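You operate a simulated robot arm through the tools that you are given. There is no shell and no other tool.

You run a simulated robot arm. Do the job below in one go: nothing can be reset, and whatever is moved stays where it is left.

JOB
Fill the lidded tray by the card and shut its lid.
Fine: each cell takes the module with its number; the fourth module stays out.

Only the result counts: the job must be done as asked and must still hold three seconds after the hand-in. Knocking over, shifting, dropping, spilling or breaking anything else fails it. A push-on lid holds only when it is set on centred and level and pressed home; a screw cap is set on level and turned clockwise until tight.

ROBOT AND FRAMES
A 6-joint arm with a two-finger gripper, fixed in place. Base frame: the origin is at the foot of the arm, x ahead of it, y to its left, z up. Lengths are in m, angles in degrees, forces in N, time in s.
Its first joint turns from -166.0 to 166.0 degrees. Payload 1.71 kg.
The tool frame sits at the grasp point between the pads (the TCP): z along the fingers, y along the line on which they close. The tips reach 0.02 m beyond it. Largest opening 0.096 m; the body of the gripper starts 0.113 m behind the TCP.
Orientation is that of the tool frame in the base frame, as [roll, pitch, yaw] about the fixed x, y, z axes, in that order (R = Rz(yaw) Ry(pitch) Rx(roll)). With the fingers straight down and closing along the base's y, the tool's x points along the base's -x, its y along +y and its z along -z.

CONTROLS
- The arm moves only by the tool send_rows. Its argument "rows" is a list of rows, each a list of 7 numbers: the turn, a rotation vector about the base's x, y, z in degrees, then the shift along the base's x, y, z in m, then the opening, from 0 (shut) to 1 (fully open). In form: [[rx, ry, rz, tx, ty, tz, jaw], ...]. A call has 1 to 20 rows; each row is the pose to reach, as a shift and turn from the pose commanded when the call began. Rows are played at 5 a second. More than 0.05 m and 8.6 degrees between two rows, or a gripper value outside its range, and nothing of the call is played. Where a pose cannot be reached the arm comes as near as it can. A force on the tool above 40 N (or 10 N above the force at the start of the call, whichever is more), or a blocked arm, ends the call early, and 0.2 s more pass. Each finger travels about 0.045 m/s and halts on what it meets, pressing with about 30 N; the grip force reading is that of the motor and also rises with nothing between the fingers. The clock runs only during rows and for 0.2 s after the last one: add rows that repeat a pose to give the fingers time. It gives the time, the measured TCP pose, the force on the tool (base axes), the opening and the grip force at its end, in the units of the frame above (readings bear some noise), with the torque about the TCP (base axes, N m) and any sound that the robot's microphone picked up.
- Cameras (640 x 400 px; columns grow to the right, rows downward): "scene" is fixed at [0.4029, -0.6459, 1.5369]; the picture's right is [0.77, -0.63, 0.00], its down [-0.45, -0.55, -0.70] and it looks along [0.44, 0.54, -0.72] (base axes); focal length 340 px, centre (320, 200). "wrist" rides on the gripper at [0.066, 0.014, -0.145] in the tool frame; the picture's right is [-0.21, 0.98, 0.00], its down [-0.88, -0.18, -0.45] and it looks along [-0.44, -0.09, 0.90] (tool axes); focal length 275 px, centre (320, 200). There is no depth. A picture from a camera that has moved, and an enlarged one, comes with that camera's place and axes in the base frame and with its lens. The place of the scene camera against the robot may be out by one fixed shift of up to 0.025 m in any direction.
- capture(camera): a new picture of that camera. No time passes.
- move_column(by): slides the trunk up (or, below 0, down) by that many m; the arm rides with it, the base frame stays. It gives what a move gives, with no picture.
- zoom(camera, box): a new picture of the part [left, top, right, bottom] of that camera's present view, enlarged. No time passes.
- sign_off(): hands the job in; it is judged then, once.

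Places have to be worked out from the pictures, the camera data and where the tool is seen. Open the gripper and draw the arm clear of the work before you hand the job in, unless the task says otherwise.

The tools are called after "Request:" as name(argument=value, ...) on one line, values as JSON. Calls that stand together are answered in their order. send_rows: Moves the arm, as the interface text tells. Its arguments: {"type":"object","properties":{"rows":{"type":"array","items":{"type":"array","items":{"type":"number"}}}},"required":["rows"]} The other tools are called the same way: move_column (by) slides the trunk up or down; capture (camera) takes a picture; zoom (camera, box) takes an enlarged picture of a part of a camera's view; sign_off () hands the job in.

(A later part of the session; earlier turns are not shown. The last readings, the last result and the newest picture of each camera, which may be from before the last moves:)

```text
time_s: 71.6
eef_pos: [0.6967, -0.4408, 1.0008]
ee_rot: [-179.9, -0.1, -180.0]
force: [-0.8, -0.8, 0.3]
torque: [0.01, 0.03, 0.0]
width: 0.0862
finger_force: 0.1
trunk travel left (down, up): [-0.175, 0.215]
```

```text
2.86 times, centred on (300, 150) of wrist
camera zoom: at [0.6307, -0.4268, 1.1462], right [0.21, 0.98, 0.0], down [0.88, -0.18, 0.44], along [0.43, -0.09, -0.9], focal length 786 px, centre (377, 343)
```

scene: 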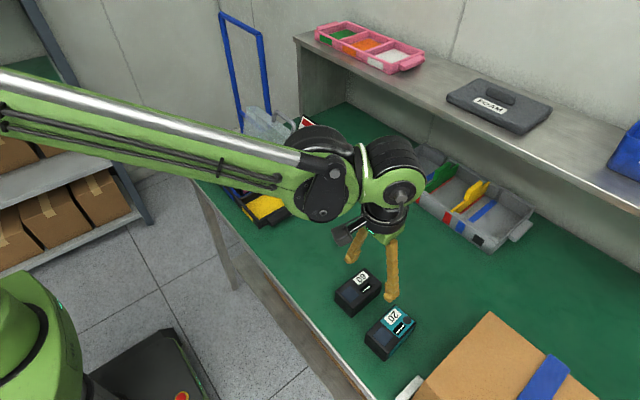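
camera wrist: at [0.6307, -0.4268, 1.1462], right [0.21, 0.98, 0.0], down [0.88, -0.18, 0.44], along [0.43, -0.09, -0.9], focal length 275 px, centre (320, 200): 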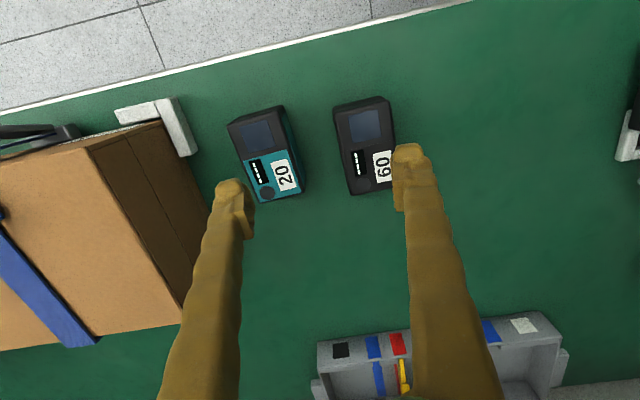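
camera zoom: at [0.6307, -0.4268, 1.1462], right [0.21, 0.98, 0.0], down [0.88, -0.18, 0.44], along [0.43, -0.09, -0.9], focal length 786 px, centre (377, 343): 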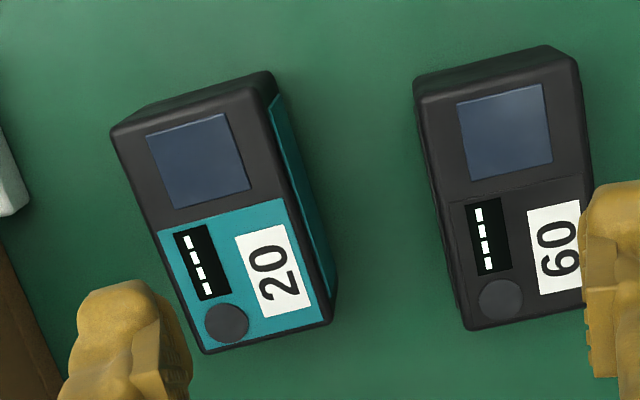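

The teal module reads 20; its centre is 17 mm ahead and 63 mm to the right (−y) of the tool, at about (0.714, -0.504), yaw about +3°. The box is 6 cm clear. I move above it.

Request:
send_rows(rows=[[0, 0, 1, 0.006, -0.02, -0.007, 0.9], [0, 0, 2, 0.012, -0.042, -0.014, 0.9], [0, 0, 3, 0.0174, -0.0627, -0.021, 0.9], [0, 0, 3, 0.0174, -0.0627, -0.021, 0.9], [0, 0, 3, 0.0174, -0.0627, -0.021, 0.9], [0, 0, 3, 0.0174, -0.0627, -0.021, 0.9]])

Request:
capture(camera="wrist")

Request:
zoom(camera="wrist", box=[230, 60, 430, 220])

```text
time_s: 73.0
eef_pos: [0.717, -0.5024, 0.9802]
ee_rot: [-179.9, -0.2, -177.0]
force: [-0.2, -0.2, 0.2]
torque: [-0.02, -0.02, 0.0]
width: 0.0865
finger_force: 0.1
trunk travel left (down, up): [-0.175, 0.215]
```

```text
taken
camera wrist: at [0.6502, -0.4919, 1.1254], right [0.15, 0.99, 0.0], down [0.89, -0.14, 0.44], along [0.44, -0.07, -0.9], focal length 275 px, centre (320, 200)
```

wrist: 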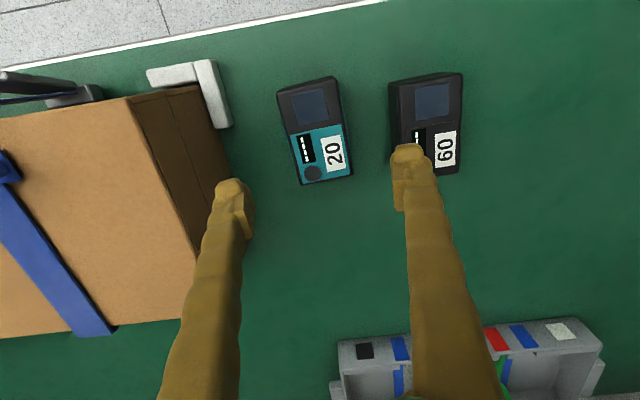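

```text
2.50 times, centred on (330, 140) of wrist
camera zoom: at [0.6502, -0.4919, 1.1254], right [0.15, 0.99, 0.0], down [0.89, -0.14, 0.44], along [0.44, -0.07, -0.9], focal length 688 px, centre (295, 350)
```

zoom: 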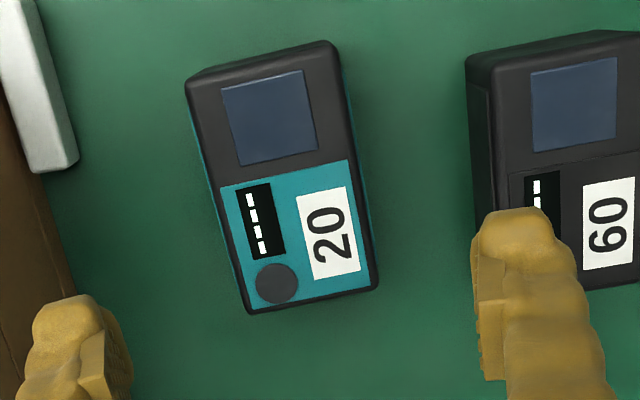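

The module is about 4.5 mm back and 3 mm right of the tool axis, and the black one stays about 2 cm clear of the right finger. I correct and descend to z≈0.833.

Request:
send_rows(rows=[[0, 0, 0, -0.0045, -0.003, 0, 0.9], [0, 0, 0, -0.0045, -0.003, -0.04, 0.9], [0, 0, 0, -0.0045, -0.003, -0.08, 0.9], [0, 0, 0, -0.0045, -0.003, -0.115, 0.9], [0, 0, 0, -0.0045, -0.003, -0.135, 0.9], [0, 0, 0, -0.0045, -0.003, -0.147, 0.9], [0, 0, 0, -0.0045, -0.003, -0.147, 0.9]])

Request:
capture(camera="wrist")

Request:
zoom(camera="scene", box=[320, 250, 460, 370])

```text
time_s: 74.6
eef_pos: [0.7126, -0.5031, 0.8352]
ee_rot: [-180.0, -0.1, -177.0]
force: [0.8, -0.2, -0.2]
torque: [0.02, 0.04, -0.01]
width: 0.0863
finger_force: 0.1
trunk travel left (down, up): [-0.175, 0.215]
```

```text
taken
camera wrist: at [0.6469, -0.4924, 0.9801], right [0.15, 0.99, 0.0], down [0.89, -0.14, 0.44], along [0.44, -0.07, -0.9], focal length 275 px, centre (320, 200)
```

wrist: 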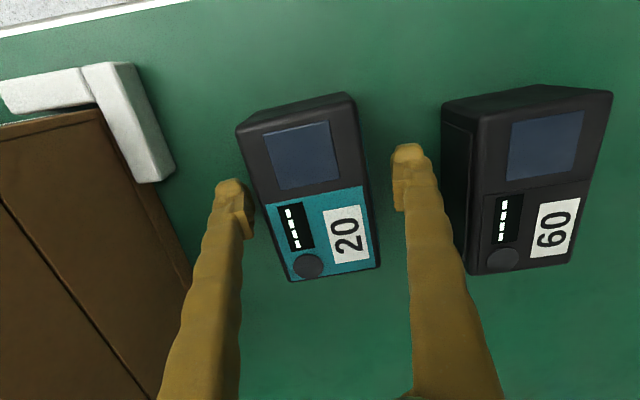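

```text
3.33 times, centred on (390, 310) of scene
camera zoom: at [0.4029, -0.6459, 1.5369], right [0.77, -0.63, 0.0], down [-0.45, -0.55, -0.7], along [0.44, 0.54, -0.72], focal length 1133 px, centre (87, -167)
```

zoom: 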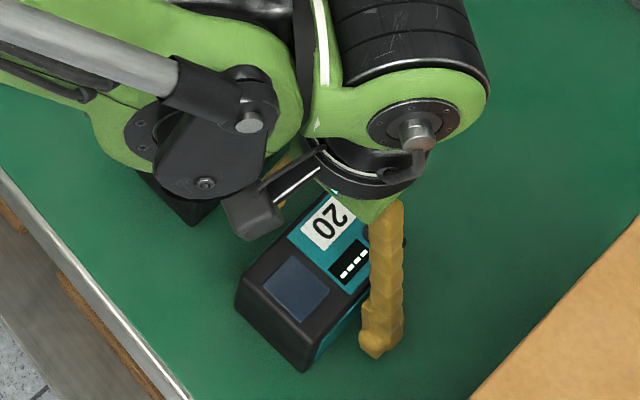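

Aligned, with both fingers clear. I close and lift 8 mm as a test.

Request:
send_rows(rows=[[0, 0, 0, 0, 0, -0.001, 0.75], [0, 0, 0, 0, 0, -0.001, 0.6], [0, 0, 0, 0, 0, -0.001, 0.4], [0, 0, 0, 0, 0, -0.001, 0.3], [0, 0, 0, 0, 0, -0.001, 0.3], [0, 0, 0, 0, 0, -0.001, 0.3], [0, 0, 0, 0, 0, -0.001, 0.3]])

Request:
send_rows(rows=[[0, 0, 0, 0, 0, 0.002, 0.3], [0, 0, 0, 0, 0, 0.005, 0.3], [0, 0, 0, 0, 0, 0.008, 0.3], [0, 0, 0, 0, 0, 0.008, 0.3]])

```text
time_s: 76.2
eef_pos: [0.7133, -0.5044, 0.8329]
ee_rot: [180.0, -0.2, -176.9]
force: [-2.2, -1.8, 1.3]
torque: [0.04, -0.01, 0.05]
width: 0.0645
finger_force: 30.2
trunk travel left (down, up): [-0.175, 0.215]
```

```text
time_s: 77.2
eef_pos: [0.7115, -0.5052, 0.8423]
ee_rot: [179.9, -0.1, -177.0]
force: [0.1, 0.2, -1.0]
torque: [0.04, -0.03, 0.02]
width: 0.0645
finger_force: 29.8
trunk travel left (down, up): [-0.175, 0.215]
```

The width is steady at 0.0645, so it holds. I lift on to z≈0.96.

Request:
send_rows(rows=[[0, 0, 0, 0, 0, 0.015, 0.3], [0, 0, 0, 0, 0, 0.03, 0.3], [0, 0, 0, 0, 0, 0.05, 0.3], [0, 0, 0, 0, 0, 0.075, 0.3], [0, 0, 0, 0, 0, 0.1, 0.3], [0, 0, 0, 0, 0, 0.118, 0.3], [0, 0, 0, 0, 0, 0.118, 0.3]])

Request:
capture(camera="wrist")

```text
time_s: 78.8
eef_pos: [0.7126, -0.5053, 0.9573]
ee_rot: [-180.0, -0.1, -176.9]
force: [-0.1, 0.3, -2.4]
torque: [0.0, 0.01, -0.01]
width: 0.0644
finger_force: 30.2
trunk travel left (down, up): [-0.175, 0.215]
```

```text
taken
camera wrist: at [0.6455, -0.4957, 1.1029], right [0.15, 0.99, 0.0], down [0.89, -0.14, 0.44], along [0.44, -0.07, -0.9], focal length 275 px, centre (320, 200)
```

wrist: 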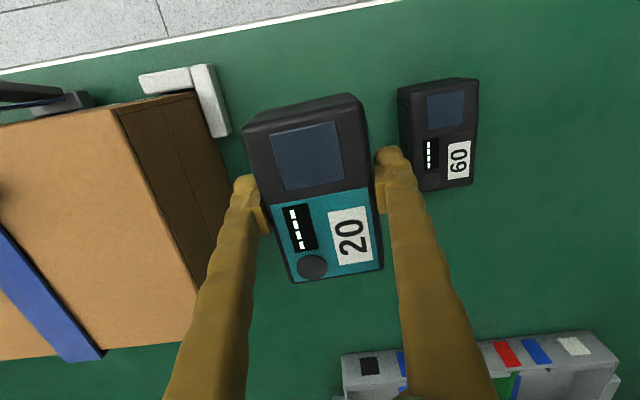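

Held. I carry it over to the yellow cell at about (0.729, 0.001), turning back to yaw 0, and come down to z≈0.90 with settling time.

Request:
send_rows(rows=[[0, 0, -0.5, 0, 0.04, 0, 0.3], [0, 0, -1, 0.002, 0.08, 0, 0.3], [0, 0, -1.5, 0.004, 0.12, 0, 0.3], [0, 0, -2, 0.006, 0.16, 0, 0.3], [0, 0, -2.5, 0.008, 0.2, 0, 0.3], [0, 0, -3, 0.01, 0.24, 0, 0.3], [0, 0, -3, 0.012, 0.28, 0, 0.3], [0, 0, -3, 0.014, 0.32, 0, 0.3], [0, 0, -3, 0.0165, 0.36, 0, 0.3], [0, 0, -3, 0.0165, 0.4, 0, 0.3], [0, 0, -3, 0.0165, 0.44, 0, 0.3], [0, 0, -3, 0.0165, 0.48, 0, 0.3], [0, 0, -3, 0.0165, 0.507, 0, 0.3], [0, 0, -3, 0.0165, 0.507, -0.02, 0.3], [0, 0, -3, 0.0165, 0.507, -0.045, 0.3], [0, 0, -3, 0.0165, 0.507, -0.06, 0.3], [0, 0, -3, 0.0165, 0.507, -0.06, 0.3], [0, 0, -3, 0.0165, 0.507, -0.06, 0.3], [0, 0, -3, 0.0165, 0.507, -0.06, 0.3]])

Request:
capture(camera="wrist")

Request:
zoom(camera="wrist", box=[190, 30, 450, 192])

```text
time_s: 82.8
eef_pos: [0.7263, 0.0014, 0.8979]
ee_rot: [-180.0, -0.2, -180.0]
force: [0.3, -1.0, -1.8]
torque: [0.0, -0.01, -0.02]
width: 0.0644
finger_force: 29.8
trunk travel left (down, up): [-0.175, 0.215]
```

```text
taken
camera wrist: at [0.6618, 0.0153, 1.0438], right [0.21, 0.98, 0.0], down [0.88, -0.18, 0.44], along [0.43, -0.09, -0.9], focal length 275 px, centre (320, 200)
```

wrist: 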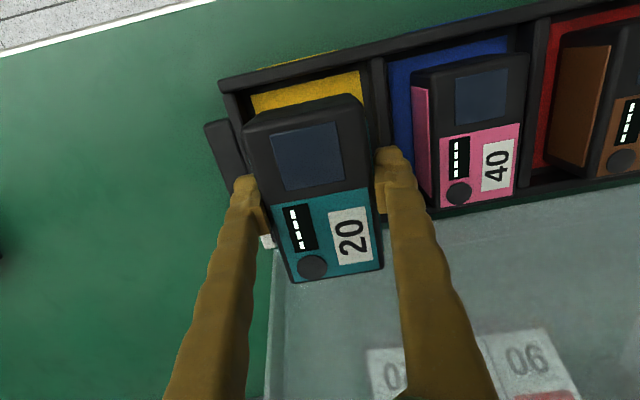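

```text
2.46 times, centred on (320, 111) of wrist
camera zoom: at [0.6618, 0.0153, 1.0438], right [0.21, 0.98, 0.0], down [0.88, -0.18, 0.44], along [0.43, -0.09, -0.9], focal length 678 px, centre (320, 419)
```

zoom: 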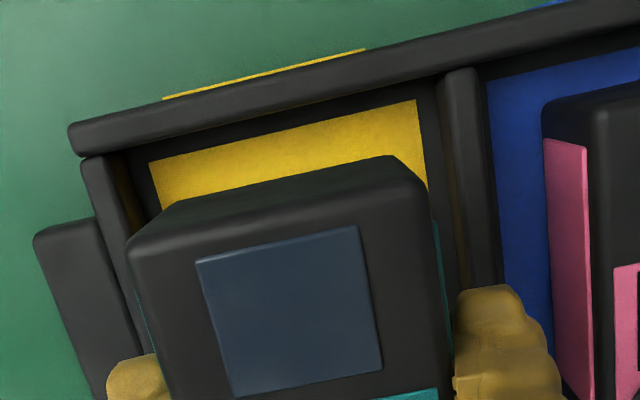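

The yellow cell centre is 1.4 mm in −y and 2 mm in +x from the TCP. I correct, lower to z≈0.866 and recheck.

Request:
send_rows(rows=[[0, 0, 0, 0.002, -0.0014, 0, 0.3], [0, 0, 0, 0.002, -0.0014, -0.01, 0.3], [0, 0, 0, 0.002, -0.0014, -0.02, 0.3], [0, 0, 0, 0.002, -0.0014, -0.032, 0.3], [0, 0, 0, 0.002, -0.0014, -0.032, 0.3], [0, 0, 0, 0.002, -0.0014, -0.032, 0.3]])

Request:
zoom(camera="wrist", box=[190, 30, 450, 192])

Request:
zoom(camera="scene", box=[220, 140, 320, 220])

```text
time_s: 84.2
eef_pos: [0.7313, -0.001, 0.8672]
ee_rot: [-180.0, -0.1, -179.9]
force: [0.2, 0.3, -1.8]
torque: [-0.01, 0.02, 0.03]
width: 0.0642
finger_force: 30.2
trunk travel left (down, up): [-0.175, 0.215]
```

```text
2.46 times, centred on (320, 111) of wrist
camera zoom: at [0.6642, 0.0131, 1.0122], right [0.21, 0.98, 0.0], down [0.88, -0.18, 0.44], along [0.43, -0.09, -0.9], focal length 678 px, centre (320, 419)
```

zoom: 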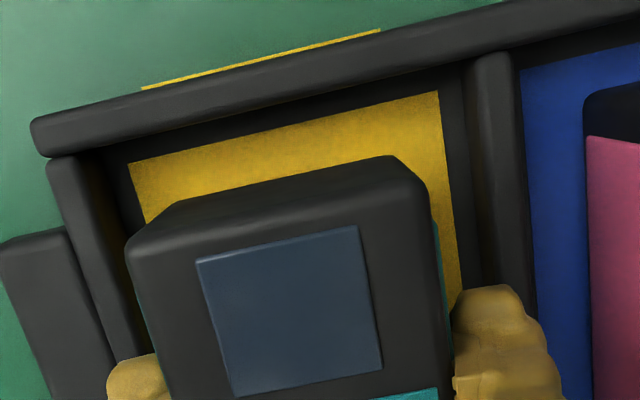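

```text
5.00 times, centred on (270, 180) of scene
camera zoom: at [0.4029, -0.6459, 1.5369], right [0.77, -0.63, 0.0], down [-0.45, -0.55, -0.7], along [0.44, 0.54, -0.72], focal length 1700 px, centre (570, 300)
```

zoom: 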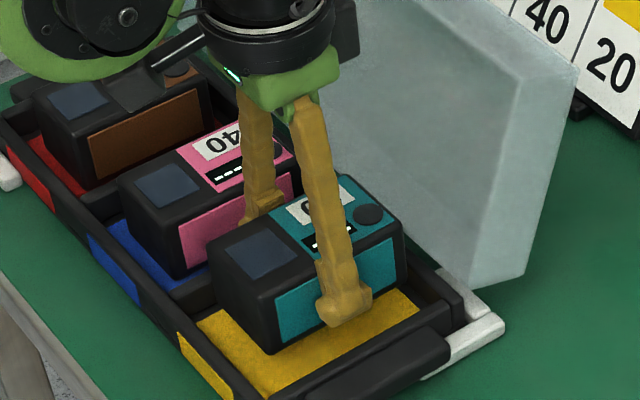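

Within a millimetre of centre. I lower 15 mm with a 0.8 mm correction, then approach the floor as before.

Request:
send_rows(rows=[[0, 0, 0, 0, 0.0008, -0.003, 0.3], [0, 0, 0, 0, 0.0008, -0.006, 0.3], [0, 0, 0, 0, 0.0008, -0.009, 0.3], [0, 0, 0, 0, 0.0008, -0.012, 0.3], [0, 0, 0, 0, 0.0008, -0.015, 0.3], [0, 0, 0, 0, 0.0008, -0.015, 0.3]])

```text
time_s: 85.6
eef_pos: [0.7296, 0.0018, 0.8531]
ee_rot: [-180.0, -0.1, 180.0]
force: [-0.6, -0.6, -0.7]
torque: [-0.03, 0.0, 0.02]
width: 0.0639
finger_force: 30.0
trunk travel left (down, up): [-0.175, 0.215]
```

No contact. I go down another 5 mm in 1 mm rows.

Request:
send_rows(rows=[[0, 0, 0, 0, 0, -0.001, 0.3], [0, 0, 0, 0, 0, -0.002, 0.3], [0, 0, 0, 0, 0, -0.003, 0.3], [0, 0, 0, 0, 0, -0.004, 0.3], [0, 0, 0, 0, 0, -0.005, 0.3], [0, 0, 0, 0, 0, -0.005, 0.3]])

```text
time_s: 87.0
eef_pos: [0.7279, 0.0007, 0.8477]
ee_rot: [-179.9, -0.1, -179.9]
force: [0.0, -0.3, -1.8]
torque: [-0.02, 0.01, 0.0]
width: 0.064
finger_force: 30.0
trunk travel left (down, up): [-0.175, 0.215]
```

Still free at 0.848. Two more millimetres.

Request:
send_rows(rows=[[0, 0, 0, 0, 0, -0.001, 0.3], [0, 0, 0, 0, 0, -0.002, 0.3], [0, 0, 0, 0, 0, -0.002, 0.3]])

```text
time_s: 87.8
eef_pos: [0.7295, 0.0005, 0.8464]
ee_rot: [179.9, -0.1, -180.0]
force: [-0.1, 1.2, -1.9]
torque: [0.02, -0.01, 0.0]
width: 0.0641
finger_force: 29.3
trunk travel left (down, up): [-0.175, 0.215]
```

Request:
send_rows(rows=[[0, 0, 0, 0, 0, -0.001, 0.3], [0, 0, 0, 0, 0, -0.002, 0.3], [0, 0, 0, 0, 0, -0.002, 0.3]])

```text
time_s: 88.6
eef_pos: [0.7283, 0.001, 0.8427]
ee_rot: [179.9, -0.1, 180.0]
force: [-0.2, -0.6, -3.0]
torque: [-0.05, 0.01, 0.02]
width: 0.0642
finger_force: 29.9
trunk travel left (down, up): [-0.175, 0.215]
```

Contact should be about 1 mm away. I take single-millimetre steps.

Request:
send_rows(rows=[[0, 0, 0, 0, 0, -0.001, 0.3], [0, 0, 0, 0, 0, -0.001, 0.3]])

```text
time_s: 89.2
eef_pos: [0.7284, 0.0016, 0.8432]
ee_rot: [-180.0, -0.2, -179.9]
force: [6.1, 2.8, 18.8]
torque: [0.39, 0.25, -0.11]
width: 0.0641
finger_force: 29.6
trunk travel left (down, up): [-0.175, 0.215]
```

Floor contact: +18.8 N. I relieve slightly and open about 2.5 mm per side.

Request:
send_rows(rows=[[0, 0, 0, 0, 0, 0.0005, 0.3], [0, 0, 0, 0, 0, 0.0005, 0.66], [0, 0, 0, 0, 0, 0.0005, 0.69], [0, 0, 0, 0, 0, 0.0005, 0.72], [0, 0, 0, 0, 0, 0.0005, 0.72], [0, 0, 0, 0, 0, 0.0005, 0.72]])

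Request:
zoom(camera="scene", box=[220, 140, 320, 220])

```text
time_s: 90.6
eef_pos: [0.7282, 0.0015, 0.842]
ee_rot: [-180.0, -0.1, 180.0]
force: [0.5, 0.1, -0.3]
torque: [-0.02, -0.02, 0.0]
width: 0.0692
finger_force: 0.1
trunk travel left (down, up): [-0.175, 0.215]
```

```text
5.00 times, centred on (270, 180) of scene
camera zoom: at [0.4029, -0.6459, 1.5369], right [0.77, -0.63, 0.0], down [-0.45, -0.55, -0.7], along [0.44, 0.54, -0.72], focal length 1700 px, centre (570, 300)
```

zoom: 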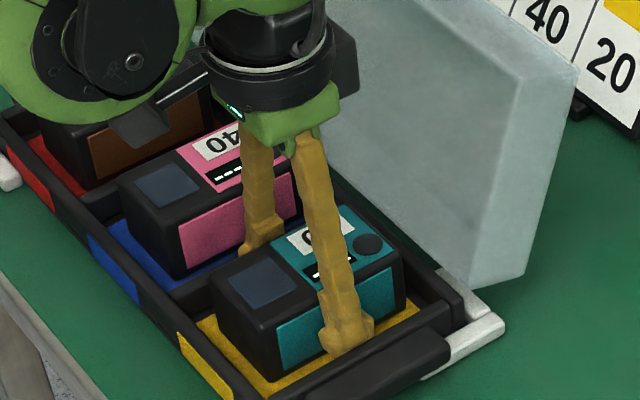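

Released cleanly. I rise straight up and then check all three cells.

Request:
send_rows(rows=[[0, 0, 0, 0, 0, 0.003, 0.72], [0, 0, 0, 0, 0, 0.01, 0.72], [0, 0, 0, 0, 0, 0.025, 0.72], [0, 0, 0, 0, 0, 0.05, 0.72], [0, 0, 0, 0, 0, 0.08, 0.72], [0, 0, 0, 0, 0, 0.11, 0.75], [0, 0, 0, 0, 0, 0.14, 0.85], [0, 0, 0, -0.03, 0, 0.16, 0.9], [0, 0, 0, -0.06, 0.04, 0.16, 0.9], [0, 0, 0, -0.1, 0.08, 0.16, 0.9], [0, 0, 0, -0.12, 0.11, 0.16, 0.9], [0, 0, 0, -0.12, 0.11, 0.16, 0.9], [0, 0, 0, -0.12, 0.11, 0.16, 0.9]])

Request:
capture(camera="wrist")

Request:
zoom(camera="scene", box=[190, 90, 350, 240])

Request:
zoom(camera="scene", box=[200, 140, 310, 220])

```text
refused: row 10 steps farther than a row can; nothing moved
```

```text
taken
camera wrist: at [0.6629, 0.0151, 0.9878], right [0.21, 0.98, 0.0], down [0.88, -0.18, 0.44], along [0.43, -0.09, -0.9], focal length 275 px, centre (320, 200)
```

wrist: 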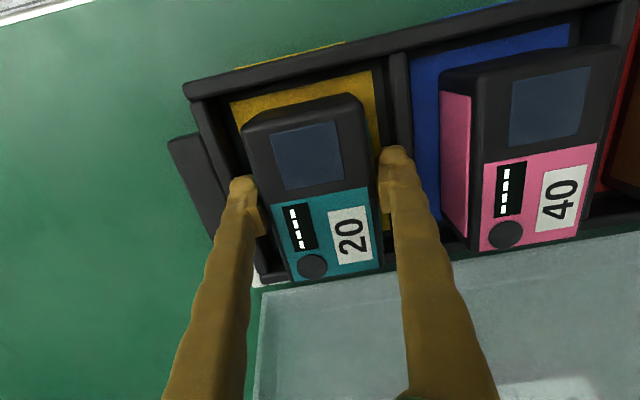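

```text
2.67 times, centred on (270, 165) of scene
camera zoom: at [0.4029, -0.6459, 1.5369], right [0.77, -0.63, 0.0], down [-0.45, -0.55, -0.7], along [0.44, 0.54, -0.72], focal length 907 px, centre (453, 293)
```

zoom: 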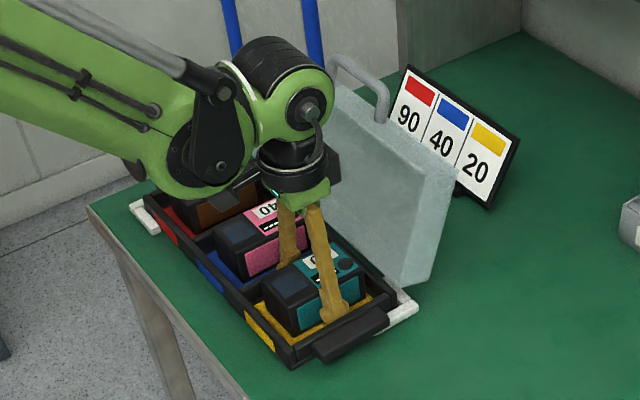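

```text
5.00 times, centred on (255, 180) of scene
camera zoom: at [0.4029, -0.6459, 1.5369], right [0.77, -0.63, 0.0], down [-0.45, -0.55, -0.7], along [0.44, 0.54, -0.72], focal length 1700 px, centre (645, 300)
```

zoom: 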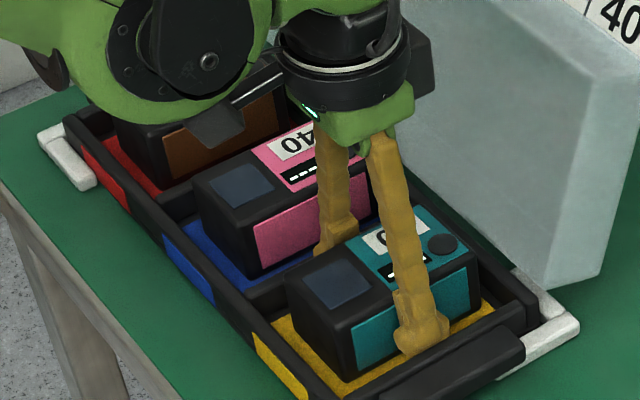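

One row was too long a step and nothing moved. I resend with shorter steps: straight up first, then back toward the robot to a viewpoint on the lid.

Request:
send_rows(rows=[[0, 0, 0, 0, 0, 0.003, 0.72], [0, 0, 0, 0, 0, 0.01, 0.72], [0, 0, 0, 0, 0, 0.025, 0.72], [0, 0, 0, 0, 0, 0.05, 0.72], [0, 0, 0, 0, 0, 0.08, 0.72], [0, 0, 0, 0, 0, 0.11, 0.75], [0, 0, 0, 0, 0, 0.14, 0.85], [0, 0, 0, -0.02, 0.02, 0.16, 0.9], [0, 0, 0, -0.05, 0.04, 0.17, 0.9], [0, 0, 0, -0.08, 0.065, 0.18, 0.9], [0, 0, 0, -0.11, 0.09, 0.18, 0.9], [0, 0, 0, -0.13, 0.11, 0.18, 0.9], [0, 0, 0, -0.13, 0.11, 0.18, 0.9], [0, 0, 0, -0.13, 0.11, 0.18, 0.9]])

Request:
capture(camera="wrist")

Request:
zoom(camera="scene", box=[200, 130, 320, 220])

Request:
zoom(camera="scene", box=[235, 95, 345, 210])

```text
time_s: 93.6
eef_pos: [0.5997, 0.1118, 1.0235]
ee_rot: [179.9, -0.1, -179.9]
force: [0.6, 0.1, -0.3]
torque: [0.02, 0.03, 0.0]
width: 0.0865
finger_force: 0.0
trunk travel left (down, up): [-0.175, 0.215]
```

```text
taken
camera wrist: at [0.5342, 0.1255, 1.169], right [0.21, 0.98, 0.0], down [0.88, -0.18, 0.44], along [0.43, -0.09, -0.9], focal length 275 px, centre (320, 200)
```

wrist: 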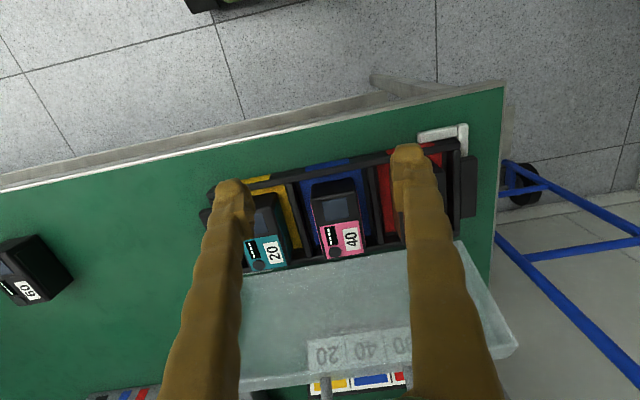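

```text
4.44 times, centred on (260, 175) of scene
camera zoom: at [0.4029, -0.6459, 1.5369], right [0.77, -0.63, 0.0], down [-0.45, -0.55, -0.7], along [0.44, 0.54, -0.72], focal length 1511 px, centre (587, 311)
```

zoom: 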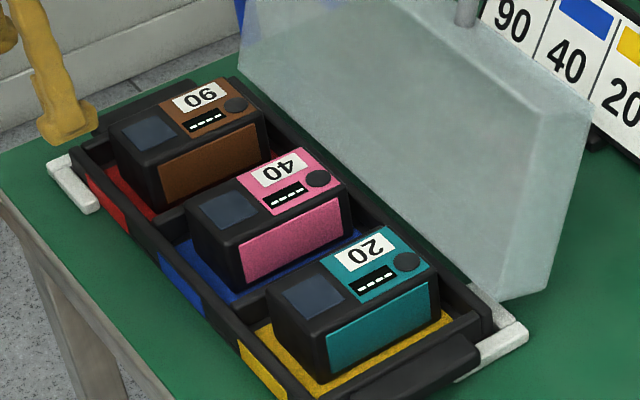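

```text
3.48 times, centred on (290, 152) of scene
camera zoom: at [0.4029, -0.6459, 1.5369], right [0.77, -0.63, 0.0], down [-0.45, -0.55, -0.7], along [0.44, 0.54, -0.72], focal length 1182 px, centre (424, 365)
```

zoom: 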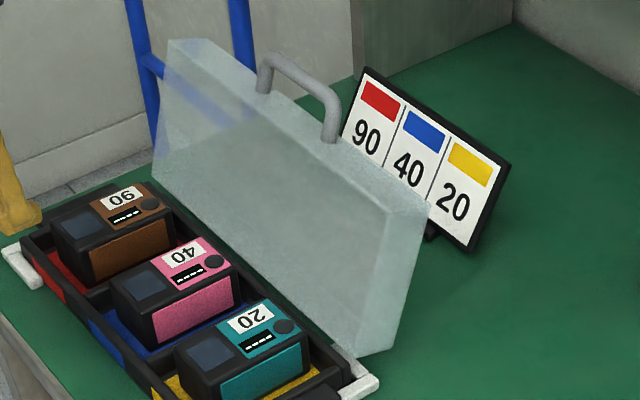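

All three modules sit level in their right cells. For the lid I want more reach at height, so I raise the trunk 0.12 m, where the arm is clear of everything, then look at the lid and handle from above.

Request:
move_column(by=0.12)

Request:
capture(camera="wrist")

```text
time_s: 95.1
eef_pos: [0.6001, 0.1118, 1.1442]
ee_rot: [180.0, -0.1, 179.9]
force: [0.5, -0.5, 0.1]
torque: [0.0, -0.01, 0.0]
width: 0.0864
finger_force: 0.1
trunk travel left (down, up): [-0.295, 0.095]
```

```text
taken
camera wrist: at [0.5343, 0.1253, 1.2887], right [0.21, 0.98, 0.0], down [0.88, -0.18, 0.44], along [0.43, -0.09, -0.9], focal length 275 px, centre (320, 200)
```

wrist: 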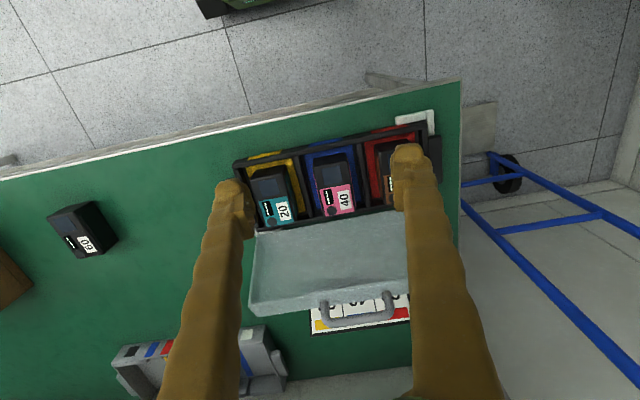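

Now the handle is in view. I move forward at this height to look down on it from nearer.

Request:
send_rows(rows=[[0, 0, 0, 0.04, 0, 0, 1], [0, 0, 0, 0.08, 0, 0, 1], [0, 0, 0, 0.12, 0, 0, 1], [0, 0, 0, 0.15, 0, 0, 1], [0, 0, 0, 0.15, 0, 0, 1], [0, 0, 0, 0.15, 0, 0, 1]])

Request:
capture(camera="wrist")

Request:
zoom(camera="wrist", box=[220, 150, 440, 288])

```text
time_s: 96.5
eef_pos: [0.7512, 0.1111, 1.1459]
ee_rot: [-179.9, -0.2, -180.0]
force: [-0.6, 0.4, -0.1]
torque: [-0.03, -0.01, -0.02]
width: 0.096
finger_force: 0.2
trunk travel left (down, up): [-0.295, 0.095]
```

```text
taken
camera wrist: at [0.6844, 0.1249, 1.2912], right [0.21, 0.98, 0.0], down [0.88, -0.18, 0.44], along [0.43, -0.09, -0.9], focal length 275 px, centre (320, 200)
```

wrist: 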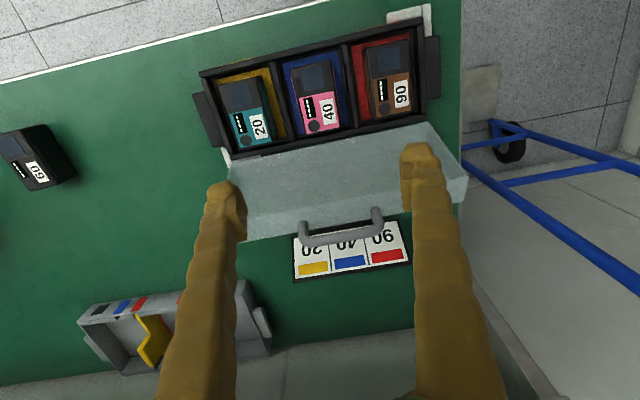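

```text
2.90 times, centred on (330, 219) of wrist
camera zoom: at [0.6844, 0.1249, 1.2912], right [0.21, 0.98, 0.0], down [0.88, -0.18, 0.44], along [0.43, -0.09, -0.9], focal length 798 px, centre (291, 145)
```

zoom: 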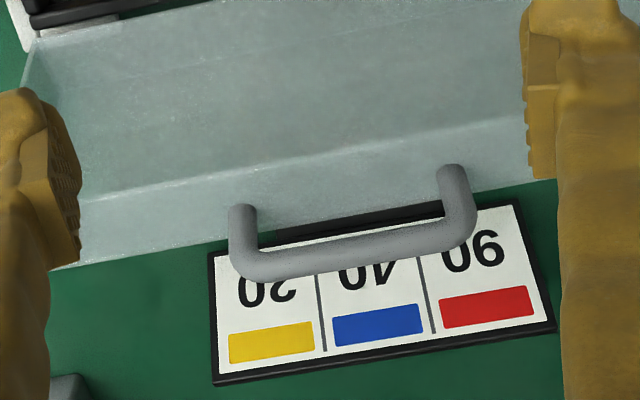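

From two views the handle bar runs from y≈0.062 to 0.160 at x≈0.883, z≈0.994, 12 mm thick, standing 30 mm off the lid's free edge. The hinge is near (0.797, 0.843) and the card's top is far behind at x≈1.04, z≈0.89. I'll turn the gripper 90° so the jaws can straddle the bar along x, and watch that the turn is reachable.

Request:
send_rows(rows=[[0, 0, 8, 0, 0, 0, 1], [0, 0, 16, 0, 0, 0, 1], [0, 0, 24, 0, 0, 0, 1], [0, 0, 32, 0, 0, 0, 1], [0, 0, 40, 0, 0, 0, 1], [0, 0, 48, 0, 0, 0, 1], [0, 0, 56, 0, 0, 0, 1], [0, 0, 64, 0, 0, 0, 1], [0, 0, 72, 0, 0, 0, 1], [0, 0, 80, 0, 0, 0, 1], [0, 0, 85, 0, 0, 0, 1], [0, 0, 90, 0, 0, 0, 1], [0, 0, 90, 0, 0, 0, 1], [0, 0, 90, 0, 0, 0, 1]])

Request:
capture(camera="wrist")

Request:
capture(camera="scene")

```text
time_s: 99.5
eef_pos: [0.7493, 0.1118, 1.1424]
ee_rot: [179.9, 0.0, -89.9]
force: [0.7, 0.3, 0.0]
torque: [0.01, 0.03, 0.01]
width: 0.0961
finger_force: 0.1
trunk travel left (down, up): [-0.295, 0.095]
```

```text
taken
camera wrist: at [0.7353, 0.0458, 1.2884], right [-0.98, 0.2, 0.0], down [0.18, 0.88, 0.44], along [0.09, 0.43, -0.9], focal length 275 px, centre (320, 200)
```

wrist: 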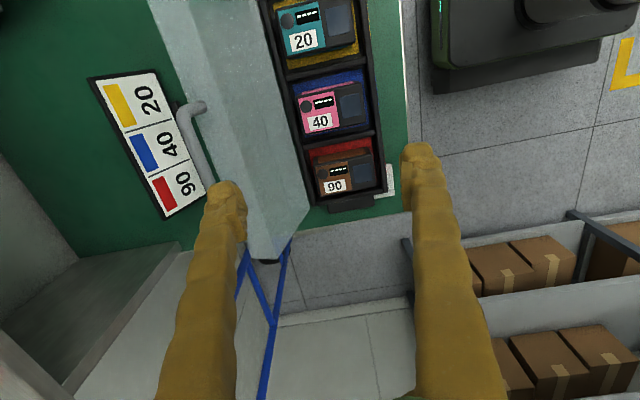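

```text
taken
```

scene: 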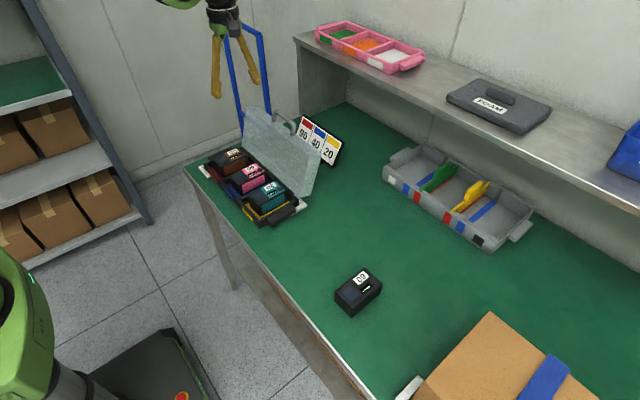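

The turn is reached exactly (yaw -90°). I move above the bar at x≈0.883, staying 7 cm above it, and look.

Request:
send_rows(rows=[[0, 0, 0, 0.04, 0, 0, 0.9], [0, 0, 0, 0.08, 0, 0, 0.8], [0, 0, 0, 0.12, 0, 0, 0.7], [0, 0, 0, 0.134, 0, -0.03, 0.6], [0, 0, 0, 0.134, 0, -0.07, 0.5], [0, 0, 0, 0.134, 0, -0.07, 0.5], [0, 0, 0, 0.134, 0, -0.07, 0.5]])

Request:
capture(camera="wrist")

Request:
zoom(camera="scene", box=[220, 60, 360, 200])

```text
time_s: 101.1
eef_pos: [0.8851, 0.11, 1.0763]
ee_rot: [179.8, 0.0, -90.0]
force: [-0.3, 0.4, -0.4]
torque: [0.01, -0.01, 0.01]
width: 0.048
finger_force: 0.1
trunk travel left (down, up): [-0.295, 0.095]
```

```text
taken
camera wrist: at [0.8711, 0.0445, 1.2211], right [-0.98, 0.21, 0.0], down [0.18, 0.88, 0.44], along [0.09, 0.43, -0.9], focal length 275 px, centre (320, 200)
```

wrist: 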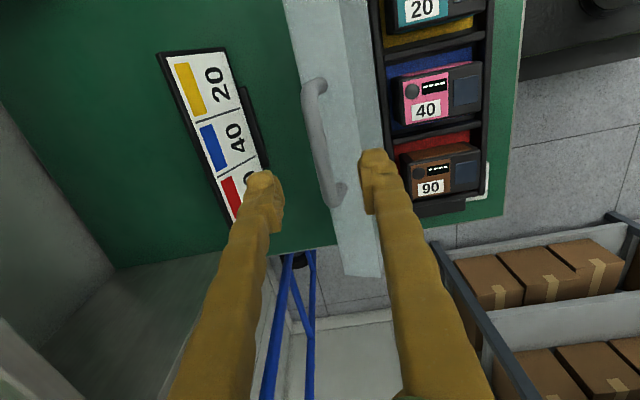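

```text
2.86 times, centred on (290, 130) of scene
camera zoom: at [0.4029, -0.6459, 1.5369], right [0.77, -0.63, 0.0], down [-0.45, -0.55, -0.7], along [0.44, 0.54, -0.72], focal length 971 px, centre (406, 400)
```

zoom: 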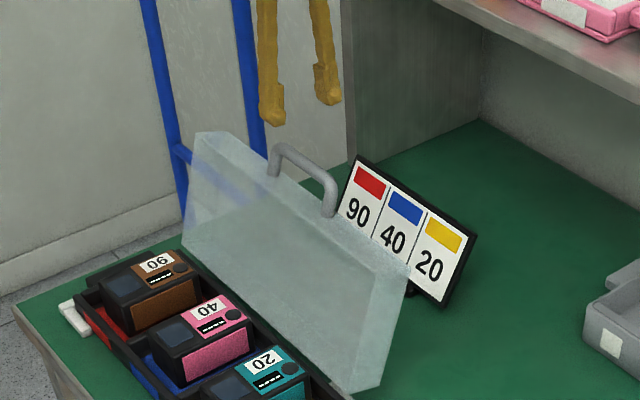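

The bar sits between the open fingers in the view, and I judge it within 2 mm of the TCP line. I zoom to refine this before lowering over it.

Request:
zoom(camera="wrist", box=[250, 60, 400, 220])

```text
2.50 times, centred on (325, 140) of wrist
camera zoom: at [0.8711, 0.0445, 1.2211], right [-0.98, 0.21, 0.0], down [0.18, 0.88, 0.44], along [0.09, 0.43, -0.9], focal length 688 px, centre (308, 350)
```

zoom: 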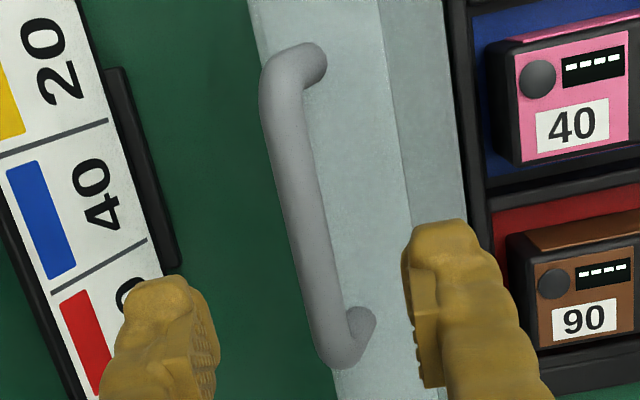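

The bar is within about 1 mm of the TCP in x and centred in y. I lower so the fingers straddle it, tips about 1 cm above the lid's edge wall, and then narrow the jaws loosely around it.

Request:
send_rows(rows=[[0, 0, 0, 0, 0, -0.02, 0.5], [0, 0, 0, 0, 0, -0.04, 0.5], [0, 0, 0, 0, 0, -0.06, 0.5], [0, 0, 0, 0, 0, -0.0745, 0.5], [0, 0, 0, 0, 0, -0.0745, 0.5]])

Request:
capture(camera="wrist")

Request:
zoom(camera="scene", box=[235, 80, 345, 170])

```text
time_s: 102.3
eef_pos: [0.8835, 0.1109, 0.9985]
ee_rot: [179.9, 0.0, -90.0]
force: [-0.5, 0.0, -0.1]
torque: [0.03, 0.03, 0.0]
width: 0.0479
finger_force: 0.0
trunk travel left (down, up): [-0.295, 0.095]
```

```text
taken
camera wrist: at [0.8697, 0.0446, 1.1443], right [-0.98, 0.21, 0.0], down [0.18, 0.88, 0.44], along [0.09, 0.43, -0.9], focal length 275 px, centre (320, 200)
```

wrist: 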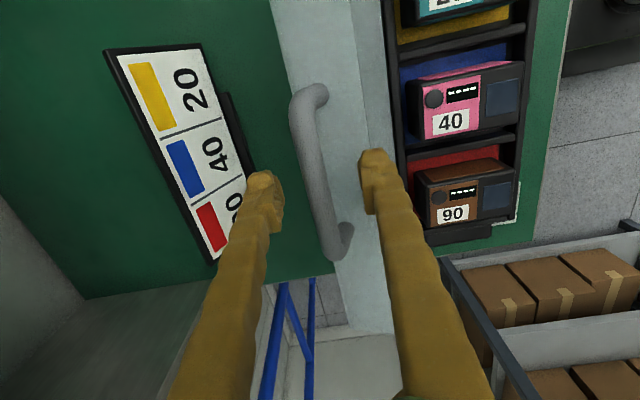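

```text
4.44 times, centred on (290, 125) of scene
camera zoom: at [0.4029, -0.6459, 1.5369], right [0.77, -0.63, 0.0], down [-0.45, -0.55, -0.7], along [0.44, 0.54, -0.72], focal length 1511 px, centre (453, 533)
```

zoom: 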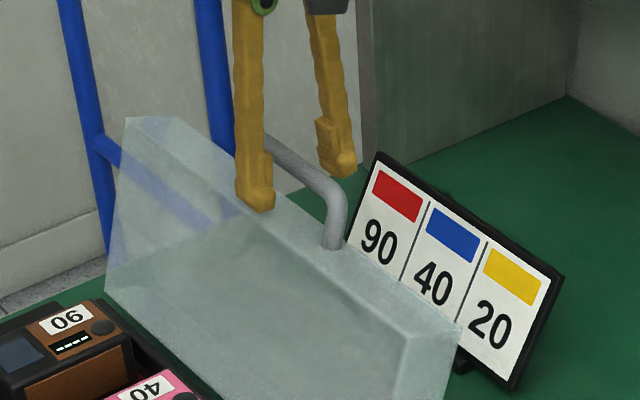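

The bar is between the fingers with nothing touching. I narrow the jaws to a loose cage (19 mm around the 12 mm bar) and draw the lid along the arc up to about vertical.

Request:
send_rows(rows=[[0, 0, 0, 0, 0, 0, 0.35], [0, 0, 0, 0, 0, 0, 0.2], [0, 0, 0, 0, 0, 0, 0.2], [0, 0, 0, -0.0075, 0, 0.004, 0.2], [0, 0, 0, -0.0157, 0, 0.008, 0.2], [0, 0, 0, -0.0245, 0, 0.0115, 0.2], [0, 0, 0, -0.0327, 0, 0.0145, 0.2], [0, 0, 0, -0.0327, 0, 0.0145, 0.2]])

Request:
capture(camera="wrist")

Request:
zoom(camera="scene", box=[190, 80, 350, 230])

```text
time_s: 104.1
eef_pos: [0.8503, 0.1109, 1.0127]
ee_rot: [180.0, 0.0, -90.0]
force: [0.8, 0.3, 0.1]
torque: [-0.01, 0.02, -0.01]
width: 0.0196
finger_force: 0.3
trunk travel left (down, up): [-0.295, 0.095]
```

```text
taken
camera wrist: at [0.8362, 0.0455, 1.1593], right [-0.98, 0.21, 0.0], down [0.18, 0.88, 0.44], along [0.09, 0.43, -0.9], focal length 275 px, centre (320, 200)
```

wrist: 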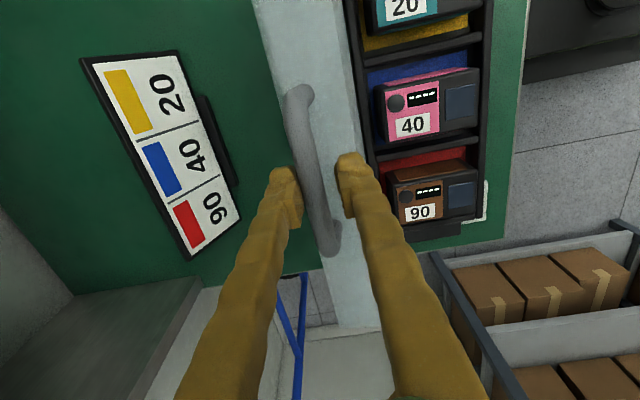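

```text
2.67 times, centred on (270, 155) of scene
camera zoom: at [0.4029, -0.6459, 1.5369], right [0.77, -0.63, 0.0], down [-0.45, -0.55, -0.7], along [0.44, 0.54, -0.72], focal length 907 px, centre (453, 320)
```

zoom: 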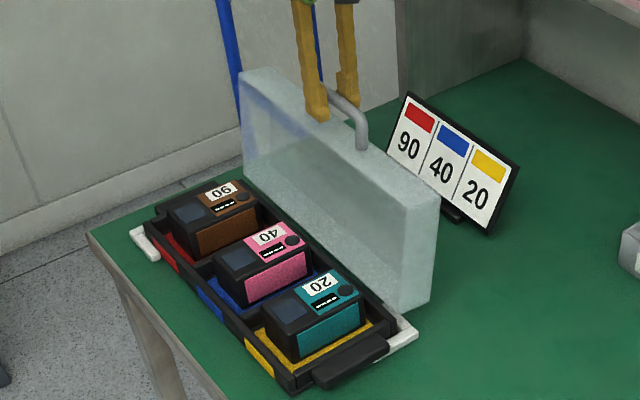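

The lid swings freely with the handle (under 1 N) and nothing else moved. I continue past vertical to about 102°, still caged.

Request:
send_rows(rows=[[0, 0, 0, -0.009, 0, 0.0025, 0.2], [0, 0, 0, -0.0176, 0, 0.0047, 0.2], [0, 0, 0, -0.0266, 0, 0.0063, 0.2], [0, 0, 0, -0.0356, 0, 0.0075, 0.2], [0, 0, 0, -0.0447, 0, 0.0082, 0.2], [0, 0, 0, -0.0538, 0, 0.0085, 0.2], [0, 0, 0, -0.063, 0, 0.0082, 0.2], [0, 0, 0, -0.072, 0, 0.0075, 0.2], [0, 0, 0, -0.081, 0, 0.0063, 0.2], [0, 0, 0, -0.09, 0, 0.0047, 0.2], [0, 0, 0, -0.09, 0, 0.0047, 0.2]])

Request:
capture(camera="wrist")

Request:
zoom(camera="scene", box=[190, 80, 350, 230])

```text
time_s: 106.5
eef_pos: [0.7625, 0.1123, 1.0183]
ee_rot: [179.9, 0.0, -90.1]
force: [-0.2, -0.4, -1.1]
torque: [-0.02, -0.02, 0.01]
width: 0.0189
finger_force: 0.1
trunk travel left (down, up): [-0.295, 0.095]
```

```text
taken
camera wrist: at [0.748, 0.0473, 1.1635], right [-0.98, 0.21, 0.0], down [0.18, 0.88, 0.44], along [0.09, 0.43, -0.9], focal length 275 px, centre (320, 200)
```

wrist: 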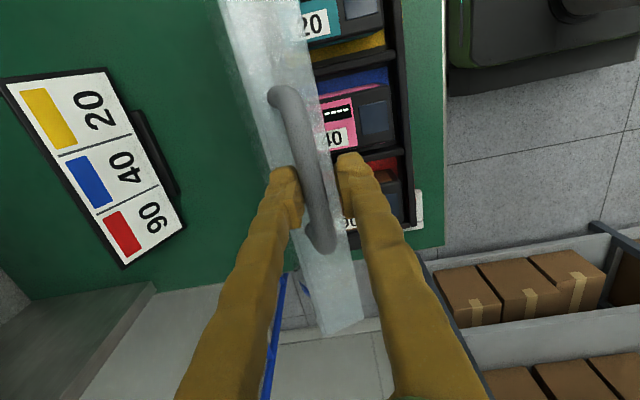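

```text
2.67 times, centred on (270, 155) of scene
camera zoom: at [0.4029, -0.6459, 1.5369], right [0.77, -0.63, 0.0], down [-0.45, -0.55, -0.7], along [0.44, 0.54, -0.72], focal length 907 px, centre (453, 320)
```

zoom: 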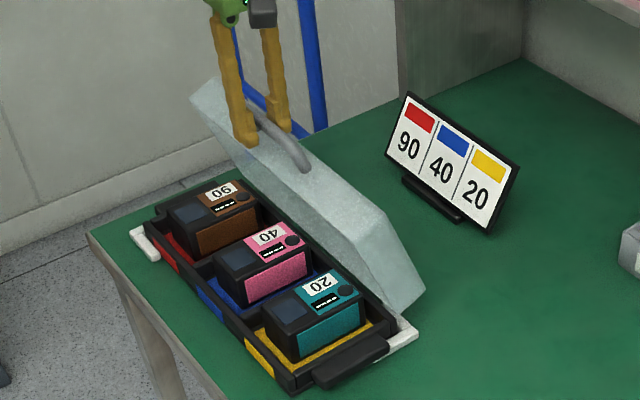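

It tracks the arc nicely; the lid is just past vertical. I continue slowly from 102° to about 135°.

Request:
send_rows(rows=[[0, 0, 0, -0.0088, 0, -0.0021, 0.2], [0, 0, 0, -0.0176, 0, -0.0047, 0.2], [0, 0, 0, -0.0262, 0, -0.0078, 0.2], [0, 0, 0, -0.0346, 0, -0.0112, 0.2], [0, 0, 0, -0.0428, 0, -0.0152, 0.2], [0, 0, 0, -0.0508, 0, -0.0195, 0.2], [0, 0, 0, -0.0586, 0, -0.0243, 0.2], [0, 0, 0, -0.0661, 0, -0.0294, 0.2], [0, 0, 0, -0.0733, 0, -0.035, 0.2], [0, 0, 0, -0.0802, 0, -0.0409, 0.2], [0, 0, 0, -0.0868, 0, -0.0472, 0.2], [0, 0, 0, -0.0868, 0, -0.0472, 0.2]])

Request:
capture(camera="wrist")

Request:
zoom(camera="scene", box=[190, 80, 350, 230])

```text
time_s: 109.1
eef_pos: [0.6738, 0.1121, 0.9712]
ee_rot: [179.9, 0.0, -90.0]
force: [-0.4, 0.4, -0.1]
torque: [0.0, 0.0, 0.01]
width: 0.0196
finger_force: 0.3
trunk travel left (down, up): [-0.295, 0.095]
```

```text
taken
camera wrist: at [0.6605, 0.0469, 1.1167], right [-0.98, 0.21, 0.0], down [0.18, 0.88, 0.44], along [0.09, 0.43, -0.9], focal length 275 px, centre (320, 200)
```

wrist: 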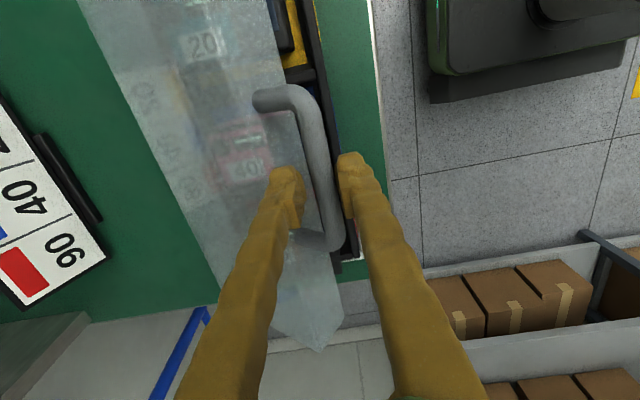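

```text
2.67 times, centred on (270, 155) of scene
camera zoom: at [0.4029, -0.6459, 1.5369], right [0.77, -0.63, 0.0], down [-0.45, -0.55, -0.7], along [0.44, 0.54, -0.72], focal length 907 px, centre (453, 320)
```

zoom: 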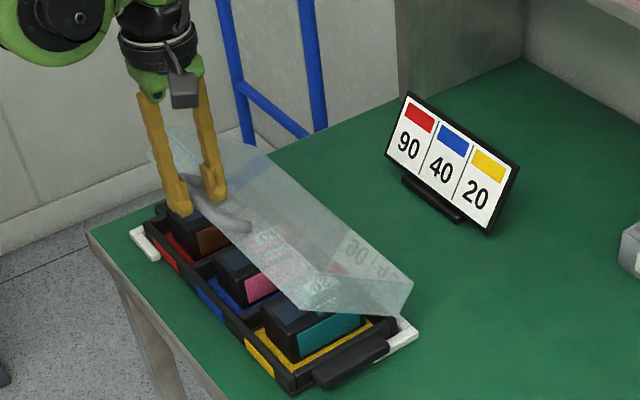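

The lid now leans on the front finger at about 137° and the force is still negligible. I continue to about 162°, lowering a little more so the bar stays within the fingers.

Request:
send_rows(rows=[[0, 0, 0, -0.0063, 0, -0.0066, 0.2], [0, 0, 0, -0.0122, 0, -0.0135, 0.2], [0, 0, 0, -0.0178, 0, -0.0212, 0.2], [0, 0, 0, -0.0229, 0, -0.029, 0.2], [0, 0, 0, -0.0277, 0, -0.0375, 0.2], [0, 0, 0, -0.032, 0, -0.046, 0.2], [0, 0, 0, -0.036, 0, -0.0552, 0.2], [0, 0, 0, -0.0394, 0, -0.0645, 0.2], [0, 0, 0, -0.0425, 0, -0.074, 0.2], [0, 0, 0, -0.0425, 0, -0.074, 0.2]])

Request:
capture(camera="wrist")

Request:
zoom(camera="scene", box=[190, 80, 350, 230])

```text
time_s: 111.3
eef_pos: [0.6322, 0.1091, 0.8977]
ee_rot: [179.9, 0.0, -90.0]
force: [-0.4, -0.1, -2.0]
torque: [0.01, -0.01, -0.02]
width: 0.0199
finger_force: 0.7
trunk travel left (down, up): [-0.295, 0.095]
```

```text
taken
camera wrist: at [0.6182, 0.0448, 1.0431], right [-0.98, 0.21, 0.0], down [0.18, 0.88, 0.44], along [0.09, 0.43, -0.9], focal length 275 px, centre (320, 200)
```

wrist: 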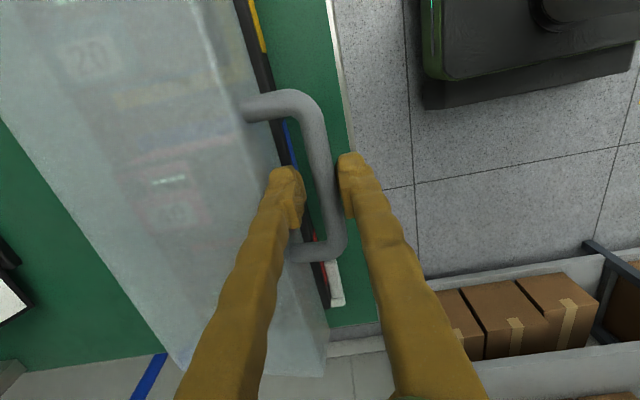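

```text
2.67 times, centred on (270, 155) of scene
camera zoom: at [0.4029, -0.6459, 1.5369], right [0.77, -0.63, 0.0], down [-0.45, -0.55, -0.7], along [0.44, 0.54, -0.72], focal length 907 px, centre (453, 320)
```

zoom: 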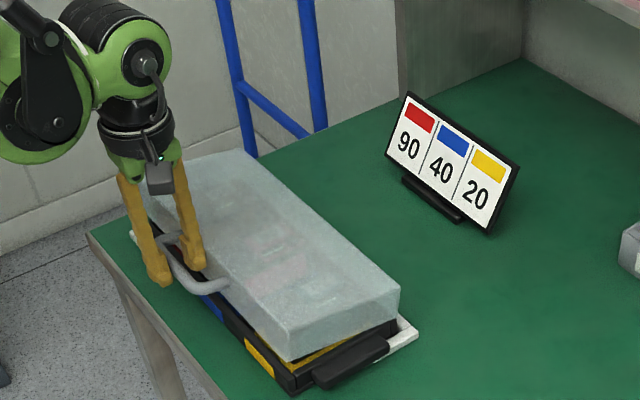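

The lid is nearly down, at about 166°, its bar resting on the front finger. I ease it through the last part.

Request:
send_rows(rows=[[0, 0, 0, -0.0013, 0, -0.0045, 0.2], [0, 0, 0, -0.0026, 0, -0.009, 0.2], [0, 0, 0, -0.0037, 0, -0.014, 0.2], [0, 0, 0, -0.0047, 0, -0.019, 0.2], [0, 0, 0, -0.0055, 0, -0.025, 0.2], [0, 0, 0, -0.0062, 0, -0.031, 0.2], [0, 0, 0, -0.0067, 0, -0.036, 0.2], [0, 0, 0, -0.0067, 0, -0.036, 0.2], [0, 0, 0, -0.0067, 0, -0.036, 0.2]])

Request:
capture(camera="wrist")

Request:
zoom(camera="scene", box=[190, 120, 310, 230])

```text
time_s: 113.3
eef_pos: [0.6264, 0.111, 0.86]
ee_rot: [179.9, 0.1, -90.0]
force: [-0.6, 0.1, 0.4]
torque: [0.04, -0.01, 0.0]
width: 0.0195
finger_force: 0.4
trunk travel left (down, up): [-0.295, 0.095]
```

```text
taken
camera wrist: at [0.6112, 0.0466, 1.0067], right [-0.98, 0.21, 0.0], down [0.18, 0.88, 0.44], along [0.09, 0.43, -0.9], focal length 275 px, centre (320, 200)
```

wrist: 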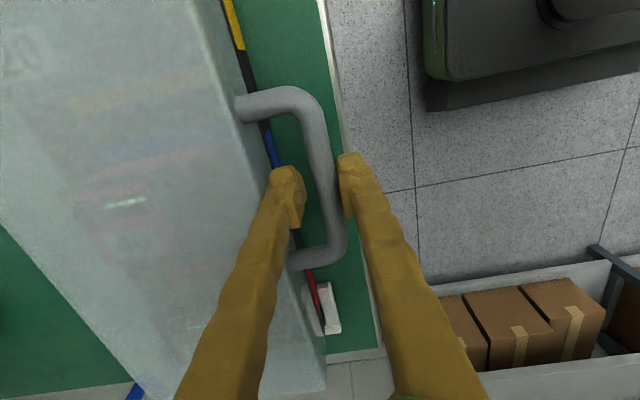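

```text
3.64 times, centred on (250, 175) of scene
camera zoom: at [0.4029, -0.6459, 1.5369], right [0.77, -0.63, 0.0], down [-0.45, -0.55, -0.7], along [0.44, 0.54, -0.72], focal length 1236 px, centre (574, 291)
```

zoom: 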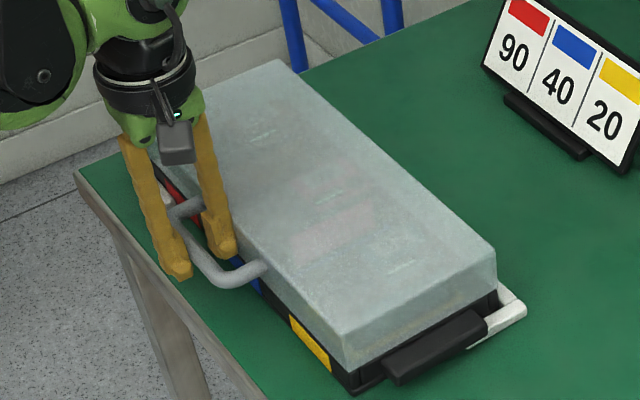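

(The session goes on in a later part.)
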